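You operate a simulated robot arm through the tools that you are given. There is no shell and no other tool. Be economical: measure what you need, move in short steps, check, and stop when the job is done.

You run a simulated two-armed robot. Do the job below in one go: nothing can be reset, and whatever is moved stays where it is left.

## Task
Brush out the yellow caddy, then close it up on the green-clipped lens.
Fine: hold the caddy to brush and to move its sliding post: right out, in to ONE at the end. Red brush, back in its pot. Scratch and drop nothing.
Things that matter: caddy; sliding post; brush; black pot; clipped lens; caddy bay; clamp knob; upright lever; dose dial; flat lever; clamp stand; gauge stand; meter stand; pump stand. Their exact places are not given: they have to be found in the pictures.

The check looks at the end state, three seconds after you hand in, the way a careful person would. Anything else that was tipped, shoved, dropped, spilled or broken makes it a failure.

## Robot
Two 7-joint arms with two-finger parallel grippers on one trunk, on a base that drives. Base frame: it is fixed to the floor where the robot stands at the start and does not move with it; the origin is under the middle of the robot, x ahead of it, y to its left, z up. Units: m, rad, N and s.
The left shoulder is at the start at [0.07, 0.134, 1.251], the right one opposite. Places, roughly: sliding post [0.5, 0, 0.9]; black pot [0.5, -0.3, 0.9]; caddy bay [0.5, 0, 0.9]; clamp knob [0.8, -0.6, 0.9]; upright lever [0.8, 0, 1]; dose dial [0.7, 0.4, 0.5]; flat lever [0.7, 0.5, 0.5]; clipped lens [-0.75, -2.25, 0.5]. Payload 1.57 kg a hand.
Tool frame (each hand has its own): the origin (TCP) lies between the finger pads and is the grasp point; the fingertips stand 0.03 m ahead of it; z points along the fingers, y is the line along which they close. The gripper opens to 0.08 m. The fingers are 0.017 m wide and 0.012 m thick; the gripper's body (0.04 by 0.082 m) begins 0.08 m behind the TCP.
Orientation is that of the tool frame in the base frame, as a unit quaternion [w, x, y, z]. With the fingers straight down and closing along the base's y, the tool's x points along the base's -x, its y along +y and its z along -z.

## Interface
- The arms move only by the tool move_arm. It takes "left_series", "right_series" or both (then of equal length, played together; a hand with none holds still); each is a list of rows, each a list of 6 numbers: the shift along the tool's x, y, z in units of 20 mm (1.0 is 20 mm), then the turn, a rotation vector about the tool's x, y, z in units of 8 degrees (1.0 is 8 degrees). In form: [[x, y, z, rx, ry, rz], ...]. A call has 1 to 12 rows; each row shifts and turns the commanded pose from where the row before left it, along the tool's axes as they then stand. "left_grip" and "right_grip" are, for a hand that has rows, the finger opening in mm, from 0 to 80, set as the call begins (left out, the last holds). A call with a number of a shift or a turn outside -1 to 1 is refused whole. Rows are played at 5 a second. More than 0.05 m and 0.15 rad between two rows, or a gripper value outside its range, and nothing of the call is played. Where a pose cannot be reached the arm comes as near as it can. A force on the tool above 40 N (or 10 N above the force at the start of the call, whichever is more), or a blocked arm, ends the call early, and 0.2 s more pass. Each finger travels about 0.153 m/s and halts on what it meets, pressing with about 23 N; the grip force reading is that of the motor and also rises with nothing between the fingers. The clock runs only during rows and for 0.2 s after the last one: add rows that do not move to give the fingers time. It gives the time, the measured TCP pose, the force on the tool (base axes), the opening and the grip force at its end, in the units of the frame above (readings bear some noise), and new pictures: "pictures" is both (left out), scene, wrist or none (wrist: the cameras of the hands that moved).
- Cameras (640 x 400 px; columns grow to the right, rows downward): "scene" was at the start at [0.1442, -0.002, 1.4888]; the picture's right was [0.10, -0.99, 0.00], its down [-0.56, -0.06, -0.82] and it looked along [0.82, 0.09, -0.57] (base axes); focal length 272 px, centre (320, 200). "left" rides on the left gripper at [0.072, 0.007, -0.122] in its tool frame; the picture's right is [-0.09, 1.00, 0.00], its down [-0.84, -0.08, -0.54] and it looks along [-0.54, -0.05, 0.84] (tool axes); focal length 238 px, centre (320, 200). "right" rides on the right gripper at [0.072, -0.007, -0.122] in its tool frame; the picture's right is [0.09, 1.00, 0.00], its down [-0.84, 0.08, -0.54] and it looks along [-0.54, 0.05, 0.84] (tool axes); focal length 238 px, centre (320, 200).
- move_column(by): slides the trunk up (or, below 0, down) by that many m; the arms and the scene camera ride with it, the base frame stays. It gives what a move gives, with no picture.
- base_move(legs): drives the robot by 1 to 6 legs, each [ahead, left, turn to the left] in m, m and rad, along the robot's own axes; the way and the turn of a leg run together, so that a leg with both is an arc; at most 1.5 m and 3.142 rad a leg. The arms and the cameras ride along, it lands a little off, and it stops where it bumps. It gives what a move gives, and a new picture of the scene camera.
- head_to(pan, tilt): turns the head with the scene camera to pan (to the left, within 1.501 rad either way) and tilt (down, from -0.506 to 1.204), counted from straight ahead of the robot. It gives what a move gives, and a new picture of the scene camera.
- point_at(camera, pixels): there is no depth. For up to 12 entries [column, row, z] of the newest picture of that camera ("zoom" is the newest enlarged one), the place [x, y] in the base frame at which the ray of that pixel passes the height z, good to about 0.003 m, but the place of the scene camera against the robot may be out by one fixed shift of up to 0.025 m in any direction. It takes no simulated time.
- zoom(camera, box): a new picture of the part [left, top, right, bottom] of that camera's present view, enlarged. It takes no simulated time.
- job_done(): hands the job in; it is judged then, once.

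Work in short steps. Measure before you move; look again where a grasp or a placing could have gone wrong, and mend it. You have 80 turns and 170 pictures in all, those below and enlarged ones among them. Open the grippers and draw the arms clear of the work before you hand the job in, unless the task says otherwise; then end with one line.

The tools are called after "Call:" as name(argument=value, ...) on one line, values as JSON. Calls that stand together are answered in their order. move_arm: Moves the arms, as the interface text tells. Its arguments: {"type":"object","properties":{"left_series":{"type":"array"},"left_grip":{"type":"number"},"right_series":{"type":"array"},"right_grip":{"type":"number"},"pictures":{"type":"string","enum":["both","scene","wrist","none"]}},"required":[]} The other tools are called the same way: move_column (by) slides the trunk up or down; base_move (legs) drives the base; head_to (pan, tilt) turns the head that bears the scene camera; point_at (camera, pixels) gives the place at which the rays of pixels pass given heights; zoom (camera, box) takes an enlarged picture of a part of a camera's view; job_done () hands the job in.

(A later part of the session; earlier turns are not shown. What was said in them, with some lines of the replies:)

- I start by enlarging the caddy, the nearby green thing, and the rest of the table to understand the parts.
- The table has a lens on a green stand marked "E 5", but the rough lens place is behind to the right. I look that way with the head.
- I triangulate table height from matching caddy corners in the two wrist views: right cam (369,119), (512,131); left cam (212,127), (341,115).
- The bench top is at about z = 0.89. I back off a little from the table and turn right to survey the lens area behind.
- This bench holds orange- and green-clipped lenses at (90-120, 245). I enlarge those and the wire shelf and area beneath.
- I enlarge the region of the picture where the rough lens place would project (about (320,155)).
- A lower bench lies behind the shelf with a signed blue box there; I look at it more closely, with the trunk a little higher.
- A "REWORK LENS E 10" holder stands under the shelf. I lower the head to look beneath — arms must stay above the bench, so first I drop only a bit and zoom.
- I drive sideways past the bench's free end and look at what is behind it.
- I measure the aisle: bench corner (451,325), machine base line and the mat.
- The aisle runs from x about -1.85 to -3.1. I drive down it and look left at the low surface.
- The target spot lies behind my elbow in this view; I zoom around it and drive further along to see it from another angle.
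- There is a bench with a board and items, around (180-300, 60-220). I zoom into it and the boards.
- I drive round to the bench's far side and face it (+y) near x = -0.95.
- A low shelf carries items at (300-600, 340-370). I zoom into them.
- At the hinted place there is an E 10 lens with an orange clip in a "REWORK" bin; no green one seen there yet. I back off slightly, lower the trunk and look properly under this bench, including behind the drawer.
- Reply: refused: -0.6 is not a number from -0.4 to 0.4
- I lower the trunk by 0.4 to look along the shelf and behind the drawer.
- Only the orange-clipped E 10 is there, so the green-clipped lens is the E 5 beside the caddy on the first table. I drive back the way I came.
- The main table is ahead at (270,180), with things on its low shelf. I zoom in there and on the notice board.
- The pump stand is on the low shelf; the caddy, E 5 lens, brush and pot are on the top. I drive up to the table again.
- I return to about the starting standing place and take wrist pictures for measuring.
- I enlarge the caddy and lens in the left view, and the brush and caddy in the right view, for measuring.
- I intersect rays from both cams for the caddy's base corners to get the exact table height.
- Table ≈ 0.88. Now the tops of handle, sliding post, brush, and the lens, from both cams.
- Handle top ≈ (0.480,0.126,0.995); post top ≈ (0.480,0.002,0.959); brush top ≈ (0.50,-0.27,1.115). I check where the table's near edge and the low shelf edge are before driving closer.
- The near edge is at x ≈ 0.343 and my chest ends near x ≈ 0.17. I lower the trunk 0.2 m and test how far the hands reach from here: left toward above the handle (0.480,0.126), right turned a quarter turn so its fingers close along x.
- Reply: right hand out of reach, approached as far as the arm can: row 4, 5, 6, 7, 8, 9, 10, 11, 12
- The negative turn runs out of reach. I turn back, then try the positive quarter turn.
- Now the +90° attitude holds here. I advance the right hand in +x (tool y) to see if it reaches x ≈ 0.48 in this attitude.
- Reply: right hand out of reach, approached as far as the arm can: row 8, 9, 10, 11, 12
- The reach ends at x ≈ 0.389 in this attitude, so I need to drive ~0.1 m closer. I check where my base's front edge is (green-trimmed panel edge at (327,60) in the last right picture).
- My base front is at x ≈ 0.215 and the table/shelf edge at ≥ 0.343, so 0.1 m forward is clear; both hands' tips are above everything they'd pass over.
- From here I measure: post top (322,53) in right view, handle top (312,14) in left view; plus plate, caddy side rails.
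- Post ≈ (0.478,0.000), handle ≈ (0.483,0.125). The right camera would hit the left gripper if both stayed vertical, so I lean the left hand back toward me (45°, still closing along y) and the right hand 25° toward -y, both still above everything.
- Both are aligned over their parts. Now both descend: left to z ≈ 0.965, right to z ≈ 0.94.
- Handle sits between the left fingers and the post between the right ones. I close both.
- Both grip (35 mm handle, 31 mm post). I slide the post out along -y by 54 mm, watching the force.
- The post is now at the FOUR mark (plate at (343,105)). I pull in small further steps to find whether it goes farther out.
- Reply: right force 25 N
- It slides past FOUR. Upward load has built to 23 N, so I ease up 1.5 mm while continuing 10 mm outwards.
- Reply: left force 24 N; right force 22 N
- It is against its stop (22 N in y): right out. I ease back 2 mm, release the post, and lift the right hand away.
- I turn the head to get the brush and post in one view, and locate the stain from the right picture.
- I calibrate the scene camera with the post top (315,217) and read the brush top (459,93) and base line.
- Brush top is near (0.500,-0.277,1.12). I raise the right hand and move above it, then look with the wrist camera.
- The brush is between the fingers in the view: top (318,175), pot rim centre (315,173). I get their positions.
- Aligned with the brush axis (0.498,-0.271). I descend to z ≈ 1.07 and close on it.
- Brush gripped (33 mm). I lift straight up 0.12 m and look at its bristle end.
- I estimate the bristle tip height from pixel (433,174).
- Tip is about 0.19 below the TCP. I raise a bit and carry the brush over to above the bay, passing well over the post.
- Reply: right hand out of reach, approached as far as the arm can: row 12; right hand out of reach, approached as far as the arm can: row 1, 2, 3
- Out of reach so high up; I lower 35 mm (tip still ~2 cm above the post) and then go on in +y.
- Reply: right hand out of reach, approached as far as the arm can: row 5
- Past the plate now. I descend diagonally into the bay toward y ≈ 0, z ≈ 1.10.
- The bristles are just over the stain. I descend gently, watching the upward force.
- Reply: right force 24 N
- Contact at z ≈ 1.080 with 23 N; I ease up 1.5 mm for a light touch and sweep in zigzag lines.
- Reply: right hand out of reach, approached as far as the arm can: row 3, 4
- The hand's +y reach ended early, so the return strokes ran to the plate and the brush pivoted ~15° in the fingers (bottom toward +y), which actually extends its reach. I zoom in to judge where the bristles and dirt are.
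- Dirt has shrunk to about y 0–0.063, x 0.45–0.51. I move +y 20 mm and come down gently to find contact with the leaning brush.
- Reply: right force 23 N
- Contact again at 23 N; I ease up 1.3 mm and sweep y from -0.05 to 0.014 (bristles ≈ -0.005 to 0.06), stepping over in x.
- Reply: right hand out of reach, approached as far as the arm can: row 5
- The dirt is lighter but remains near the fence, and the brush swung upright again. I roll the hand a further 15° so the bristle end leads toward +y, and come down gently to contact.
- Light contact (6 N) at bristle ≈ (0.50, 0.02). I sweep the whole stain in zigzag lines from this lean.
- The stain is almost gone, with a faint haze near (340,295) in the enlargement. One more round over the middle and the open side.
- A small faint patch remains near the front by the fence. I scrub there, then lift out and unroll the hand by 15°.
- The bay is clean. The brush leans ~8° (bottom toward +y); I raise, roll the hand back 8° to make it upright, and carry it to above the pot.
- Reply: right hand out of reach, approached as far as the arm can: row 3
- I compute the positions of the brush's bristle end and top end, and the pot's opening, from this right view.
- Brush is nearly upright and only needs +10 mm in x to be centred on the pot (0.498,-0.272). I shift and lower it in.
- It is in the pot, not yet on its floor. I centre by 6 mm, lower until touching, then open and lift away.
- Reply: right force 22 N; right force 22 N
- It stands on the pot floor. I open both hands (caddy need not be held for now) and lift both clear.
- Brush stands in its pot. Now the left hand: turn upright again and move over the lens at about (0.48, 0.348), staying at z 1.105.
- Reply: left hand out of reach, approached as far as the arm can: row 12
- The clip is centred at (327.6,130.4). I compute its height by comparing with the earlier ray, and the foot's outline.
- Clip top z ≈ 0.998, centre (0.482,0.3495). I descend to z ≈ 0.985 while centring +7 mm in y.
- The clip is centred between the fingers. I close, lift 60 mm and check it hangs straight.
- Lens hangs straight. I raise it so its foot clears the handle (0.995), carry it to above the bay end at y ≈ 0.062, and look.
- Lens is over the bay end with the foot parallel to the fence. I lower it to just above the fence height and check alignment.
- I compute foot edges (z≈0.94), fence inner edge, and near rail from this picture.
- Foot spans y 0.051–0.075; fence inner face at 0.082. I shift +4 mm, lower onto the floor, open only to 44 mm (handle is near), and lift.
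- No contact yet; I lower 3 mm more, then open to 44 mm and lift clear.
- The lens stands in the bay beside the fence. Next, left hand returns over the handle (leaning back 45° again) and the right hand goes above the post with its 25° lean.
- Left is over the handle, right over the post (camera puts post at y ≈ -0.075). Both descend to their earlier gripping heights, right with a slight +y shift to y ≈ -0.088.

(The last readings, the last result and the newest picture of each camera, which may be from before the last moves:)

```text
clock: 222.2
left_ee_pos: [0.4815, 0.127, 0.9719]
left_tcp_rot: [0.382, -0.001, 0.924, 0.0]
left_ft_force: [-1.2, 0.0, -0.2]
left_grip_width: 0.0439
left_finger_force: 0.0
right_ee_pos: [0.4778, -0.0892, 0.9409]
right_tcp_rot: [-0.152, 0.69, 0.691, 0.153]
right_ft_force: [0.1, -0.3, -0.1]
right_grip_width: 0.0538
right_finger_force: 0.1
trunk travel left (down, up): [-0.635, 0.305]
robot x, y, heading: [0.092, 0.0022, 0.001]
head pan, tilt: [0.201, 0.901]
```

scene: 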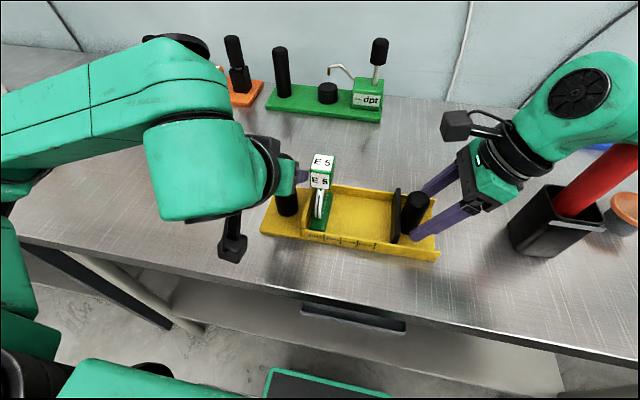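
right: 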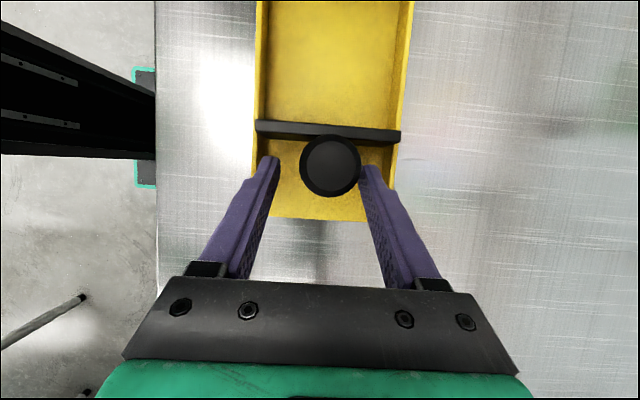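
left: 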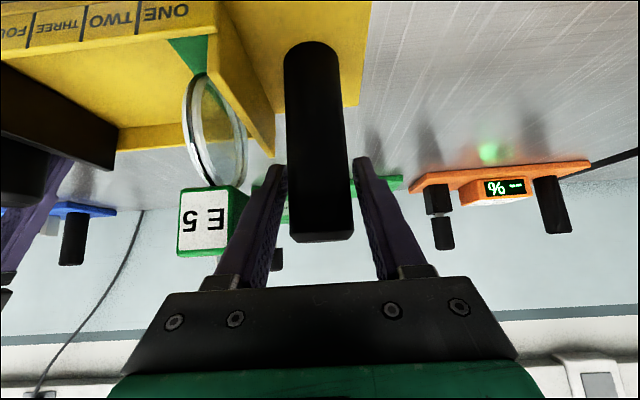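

Both parts are between the fingers. I close both (right shifted 3 mm in x to centre), then slide the post in by about 92 mm and look.

Call:
move_arm(left_series=[[0, -0.05, 0, 0, 0, 0], [0, 0, 0, 0, 0, 0], [0, 0, 0, 0, 0, 0], [0, 0, 0, 0, 0, 0]], right_series=[[0, 0.15, 0, 0, 0, 0], [0, 0, 0, 0, 0, 0], [0, 0, 0, 0, 0, 0], [0, 0, 0, 0, 0, 0]], left_grip=0, right_grip=0, pictures="none")

Call:
move_arm(right_series=[[0.69, 0, 0.322, 0, 0, 0], [0.69, 0, 0.322, 0, 0, 0], [0.69, 0, 0.322, 0, 0, 0], [0.69, 0, 0.322, 0, 0, 0], [0.69, 0, 0.322, 0, 0, 0], [0.69, 0, 0.322, 0, 0, 0], [0, 0, 0, 0, 0, 0]])

Call:
zoom(camera="scene", box=[240, 130, 460, 280])

Call:
zoom(camera="left", box=[0, 0, 300, 200])

```text
clock: 223.2
left_ee_pos: [0.4826, 0.1256, 0.9722]
left_tcp_rot: [0.383, -0.002, 0.924, -0.001]
left_ft_force: [3.9, 2.6, 7.2]
left_grip_width: 0.0354
left_finger_force: 22.9
right_ee_pos: [0.4801, -0.0882, 0.9416]
right_tcp_rot: [-0.152, 0.691, 0.69, 0.153]
right_ft_force: [-3.7, 0.4, 1.0]
right_grip_width: 0.0309
right_finger_force: 22.7
trunk travel left (down, up): [-0.635, 0.305]
robot x, y, heading: [0.0913, -0.0014, 0.003]
head pan, tilt: [0.201, 0.901]
```

```text
clock: 224.8
left_ee_pos: [0.482, 0.1254, 0.9723]
left_tcp_rot: [0.382, -0.002, 0.924, 0.0]
left_ft_force: [7.0, 1.6, 15.0]
left_grip_width: 0.0354
left_finger_force: 22.5
right_ee_pos: [0.4802, 0.0054, 0.9429]
right_tcp_rot: [-0.153, 0.69, 0.691, 0.152]
right_ft_force: [-7.0, 0.3, -9.0]
right_grip_width: 0.0305
right_finger_force: 22.9
trunk travel left (down, up): [-0.635, 0.305]
robot x, y, heading: [0.0913, 0.0004, 0.002]
head pan, tilt: [0.201, 0.901]
```

scene: 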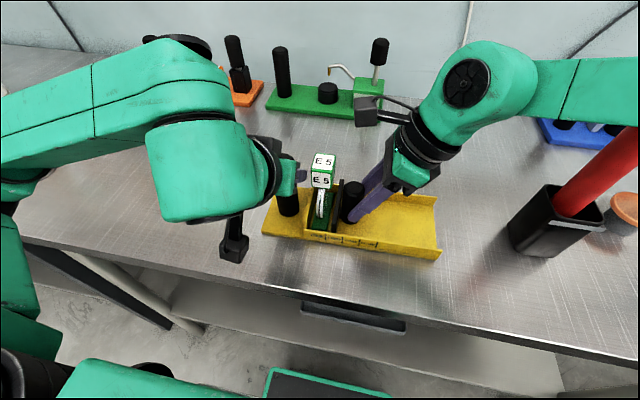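
right: 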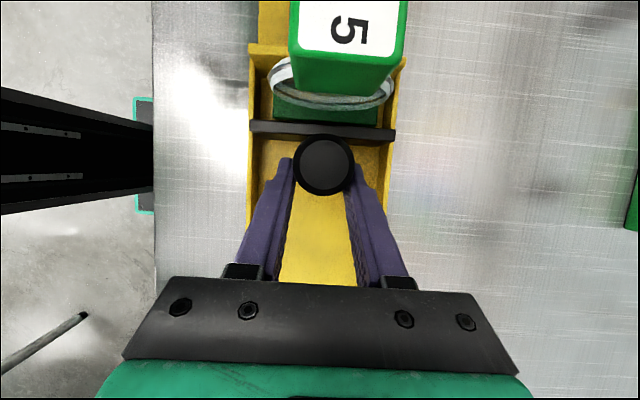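

```text
2.67 times, centred on (350, 205) of scene
```

zoom: 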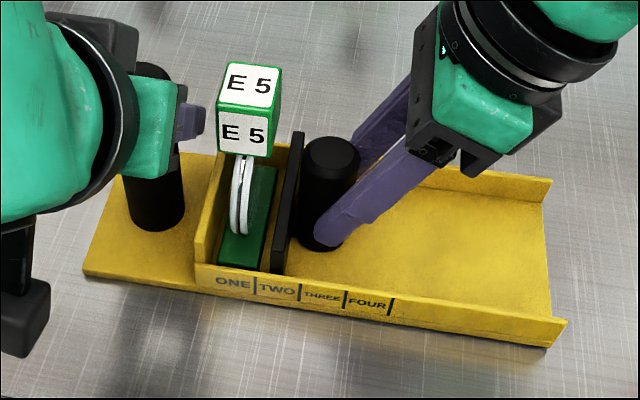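

```text
2.00 times, centred on (150, 100) of left
```

zoom: 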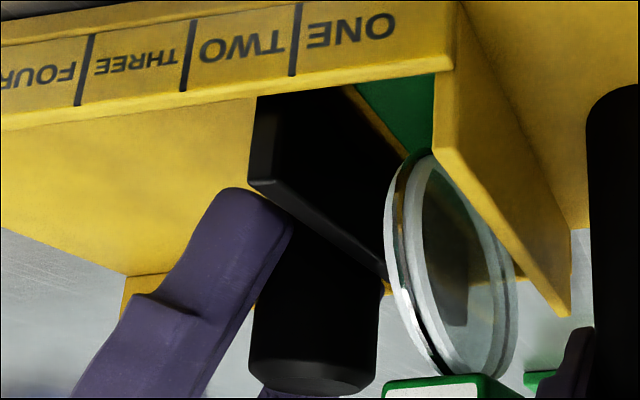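

The plate's left face is ~10 mm right of the ONE mark (enlarged: plate foot 270 vs tick 253, spacing 47 px = 27 mm). I ease the side loads and push 9 mm further in small steps.

Call:
move_arm(right_series=[[-0.021, -0.05, 0.045, 0, 0, 0], [0.159, 0, 0.074, 0, 0, 0], [0.159, 0, 0.074, 0, 0, 0], [0, 0, 0, 0, 0, 0]], pictures="none")

Call:
move_arm(right_series=[[0.091, 0, 0.042, 0, 0, 0], [0, 0, 0, 0, 0, 0]])

Call:
zoom(camera="scene", box=[260, 160, 380, 270])

Call:
zoom(camera="left", box=[0, 0, 300, 200])

```text
clock: 225.8
left_ee_pos: [0.481, 0.1249, 0.9713]
left_tcp_rot: [0.382, 0.0, 0.924, -0.001]
left_ft_force: [6.5, 1.1, 12.2]
left_grip_width: 0.0351
left_finger_force: 23.1
right_ee_pos: [0.4814, 0.0105, 0.9421]
right_tcp_rot: [-0.153, 0.691, 0.69, 0.154]
right_ft_force: [-2.6, 0.6, 0.6]
right_grip_width: 0.0308
right_finger_force: 23.0
trunk travel left (down, up): [-0.635, 0.305]
robot x, y, heading: [0.0914, 0.0017, 0.005]
head pan, tilt: [0.201, 0.901]
```

```text
clock: 226.4
left_ee_pos: [0.4812, 0.125, 0.9712]
left_tcp_rot: [0.382, 0.0, 0.924, -0.001]
left_ft_force: [6.4, -0.2, 9.2]
left_grip_width: 0.0356
left_finger_force: 22.7
right_ee_pos: [0.4808, 0.0121, 0.9407]
right_tcp_rot: [-0.152, 0.692, 0.689, 0.154]
right_ft_force: [-0.1, 0.5, 4.1]
right_grip_width: 0.0306
right_finger_force: 23.3
trunk travel left (down, up): [-0.635, 0.305]
robot x, y, heading: [0.0881, 0.0031, -0.004]
head pan, tilt: [0.201, 0.901]
```

scene: 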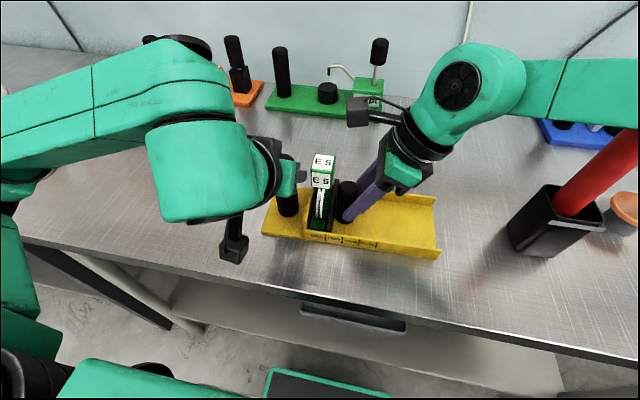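
right: 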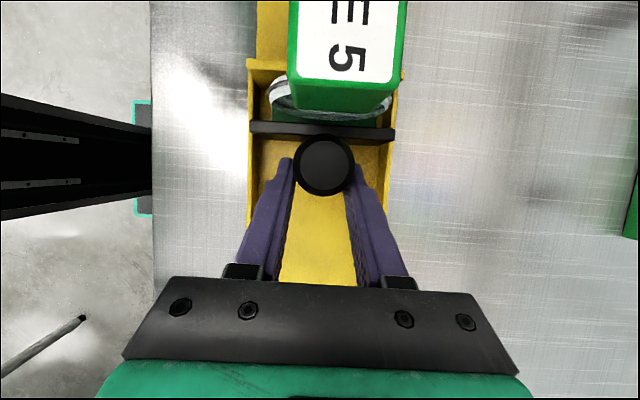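

```text
3.64 times, centred on (320, 215) of scene
```

zoom: 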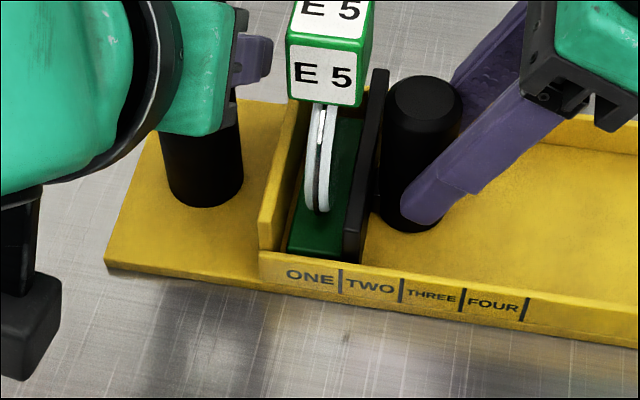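

```text
2.00 times, centred on (150, 100) of left
5 turns are left
```

zoom: 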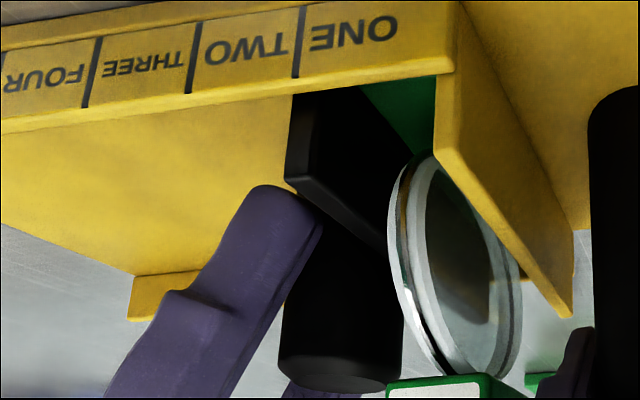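

The plate's left face now sits at the ONE tick (343 vs 341 in the enlargement), the same way it initially sat at TWO, snug by the lens foot with no push. I release both hands and lift straight up and back.

Call:
move_arm(right_series=[[0, 0, 0, 0, 0, 0], [0, 0, 0, 0, 0, 0], [0.4226, 0, -0.906, 0, 0, 0], [0.4226, 0, -0.906, 0, 0, 0], [0.4226, 0, -0.906, 0, 0, 0], [0.4226, 0, -0.906, 0, 0, 0], [0.4226, 0, -0.906, 0, 0, 0], [0.4226, 0, -0.906, 0, 0, 0], [0, -1, 0, 0, 0, 0], [0, -1, 0, 0, 0, 0], [0, -1, 0, 0, 0, 0], [0, -1, 0, 0, 0, 0]], left_series=[[0, 0, 0, 0, 0, 0], [0, 0, 0, 0, 0, 0], [-0.706, 0, -0.706, 0, 0, 0], [-0.706, 0, -0.706, 0, 0, 0], [-0.706, 0, -0.706, 0, 0, 0], [-0.706, 0, -0.706, 0, 0, 0], [-0.706, 0, -0.706, 0, 0, 0], [-0.706, 0, -0.706, 0, 0, 0], [-0.706, 0, -0.706, 0, 0, 0], [0.6, 0, -0.6, 0, 0, 0], [0.6, 0, -0.6, 0, 0, 0], [0.6, 0, -0.6, 0, 0, 0]], left_grip=44, right_grip=54, pictures="scene")

Call:
zoom(camera="scene", box=[240, 130, 460, 280])

```text
clock: 229.0
left_ee_pos: [0.4313, 0.1222, 1.112]
left_tcp_rot: [0.382, -0.001, 0.924, 0.0]
left_ft_force: [0.5, -1.2, 0.3]
left_grip_width: 0.0437
left_finger_force: 0.1
right_ee_pos: [0.3999, 0.0133, 1.0639]
right_tcp_rot: [-0.153, 0.69, 0.691, 0.153]
right_ft_force: [-0.4, -0.6, -0.5]
right_grip_width: 0.0539
right_finger_force: 0.1
trunk travel left (down, up): [-0.635, 0.305]
robot x, y, heading: [0.0897, -0.001, -0.003]
head pan, tilt: [0.201, 0.901]
```

scene: 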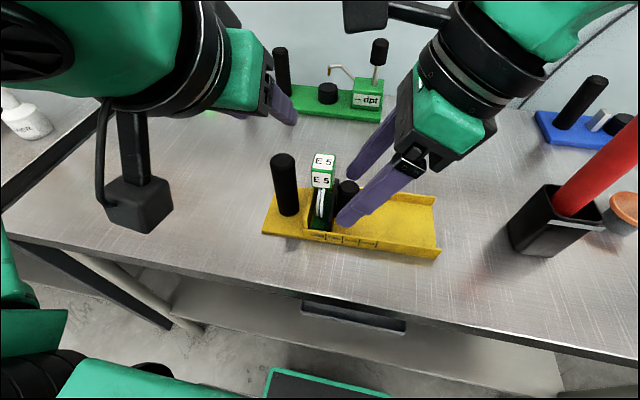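

```text
2.67 times, centred on (350, 205) of scene
4 turns are left
```

zoom: 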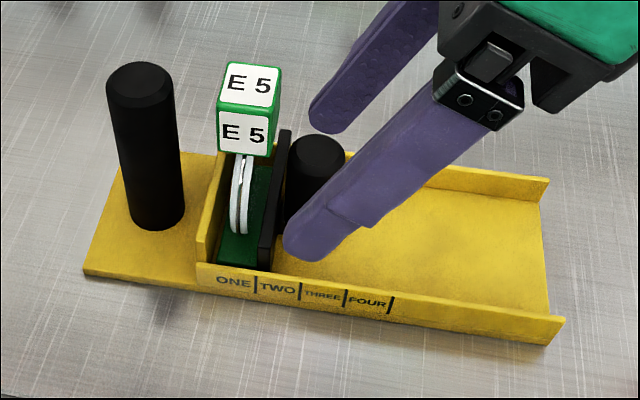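

The caddy is clean and closed at ONE on the E 5 lens, brush in its pot. I back the robot away a little so both arms are clear, and take a last look.

Call:
base_move(legs=[[-0.25, 0, 0]])

Call:
zoom(camera="scene", box=[200, 60, 640, 300])

```text
clock: 230.9
left_ee_pos: [0.1806, 0.1227, 1.1105]
left_tcp_rot: [0.382, 0.001, 0.924, -0.001]
left_ft_force: [-0.3, 0.3, 0.2]
left_grip_width: 0.044
left_finger_force: 0.0
right_ee_pos: [0.1469, 0.0117, 1.0636]
right_tcp_rot: [-0.152, 0.692, 0.689, 0.154]
right_ft_force: [-0.2, -0.9, -0.1]
right_grip_width: 0.0541
right_finger_force: 0.1
trunk travel left (down, up): [-0.635, 0.305]
robot x, y, heading: [-0.1658, 0.0004, -0.008]
head pan, tilt: [0.201, 0.901]
```

scene: 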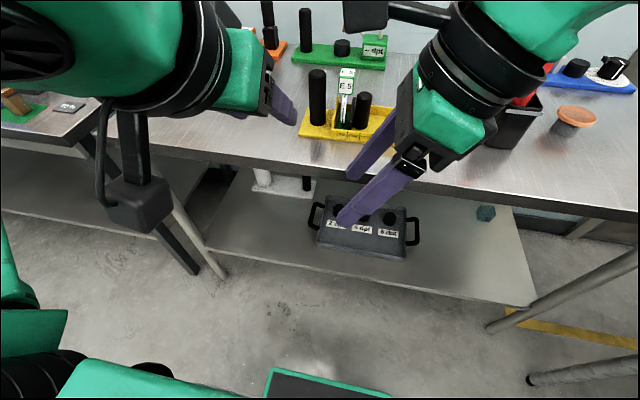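

```text
1.45 times, centred on (420, 180) of scene
3 turns are left
```

zoom: 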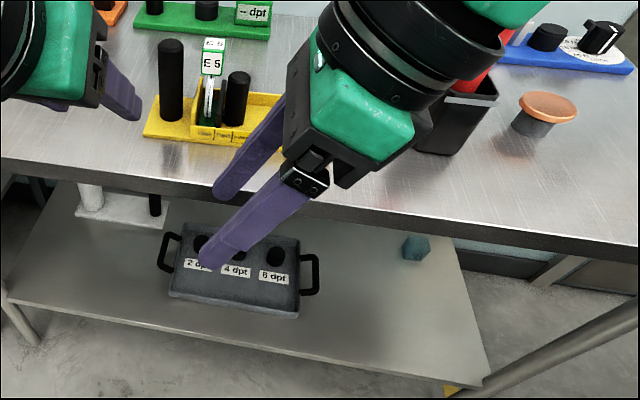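

Everything in view stands where it should and the hands are open and clear, so I hand in.

Call:
job_done()

```text
The job is handed in.
```

I brushed out the yellow caddy, put the green-clipped E 5 lens in its bay with the sliding post in at ONE, and returned the red brush to its pot. I used the green-clipped lens that stood beside the caddy, because the rough lens place given held only an orange-clipped E 10 lens.
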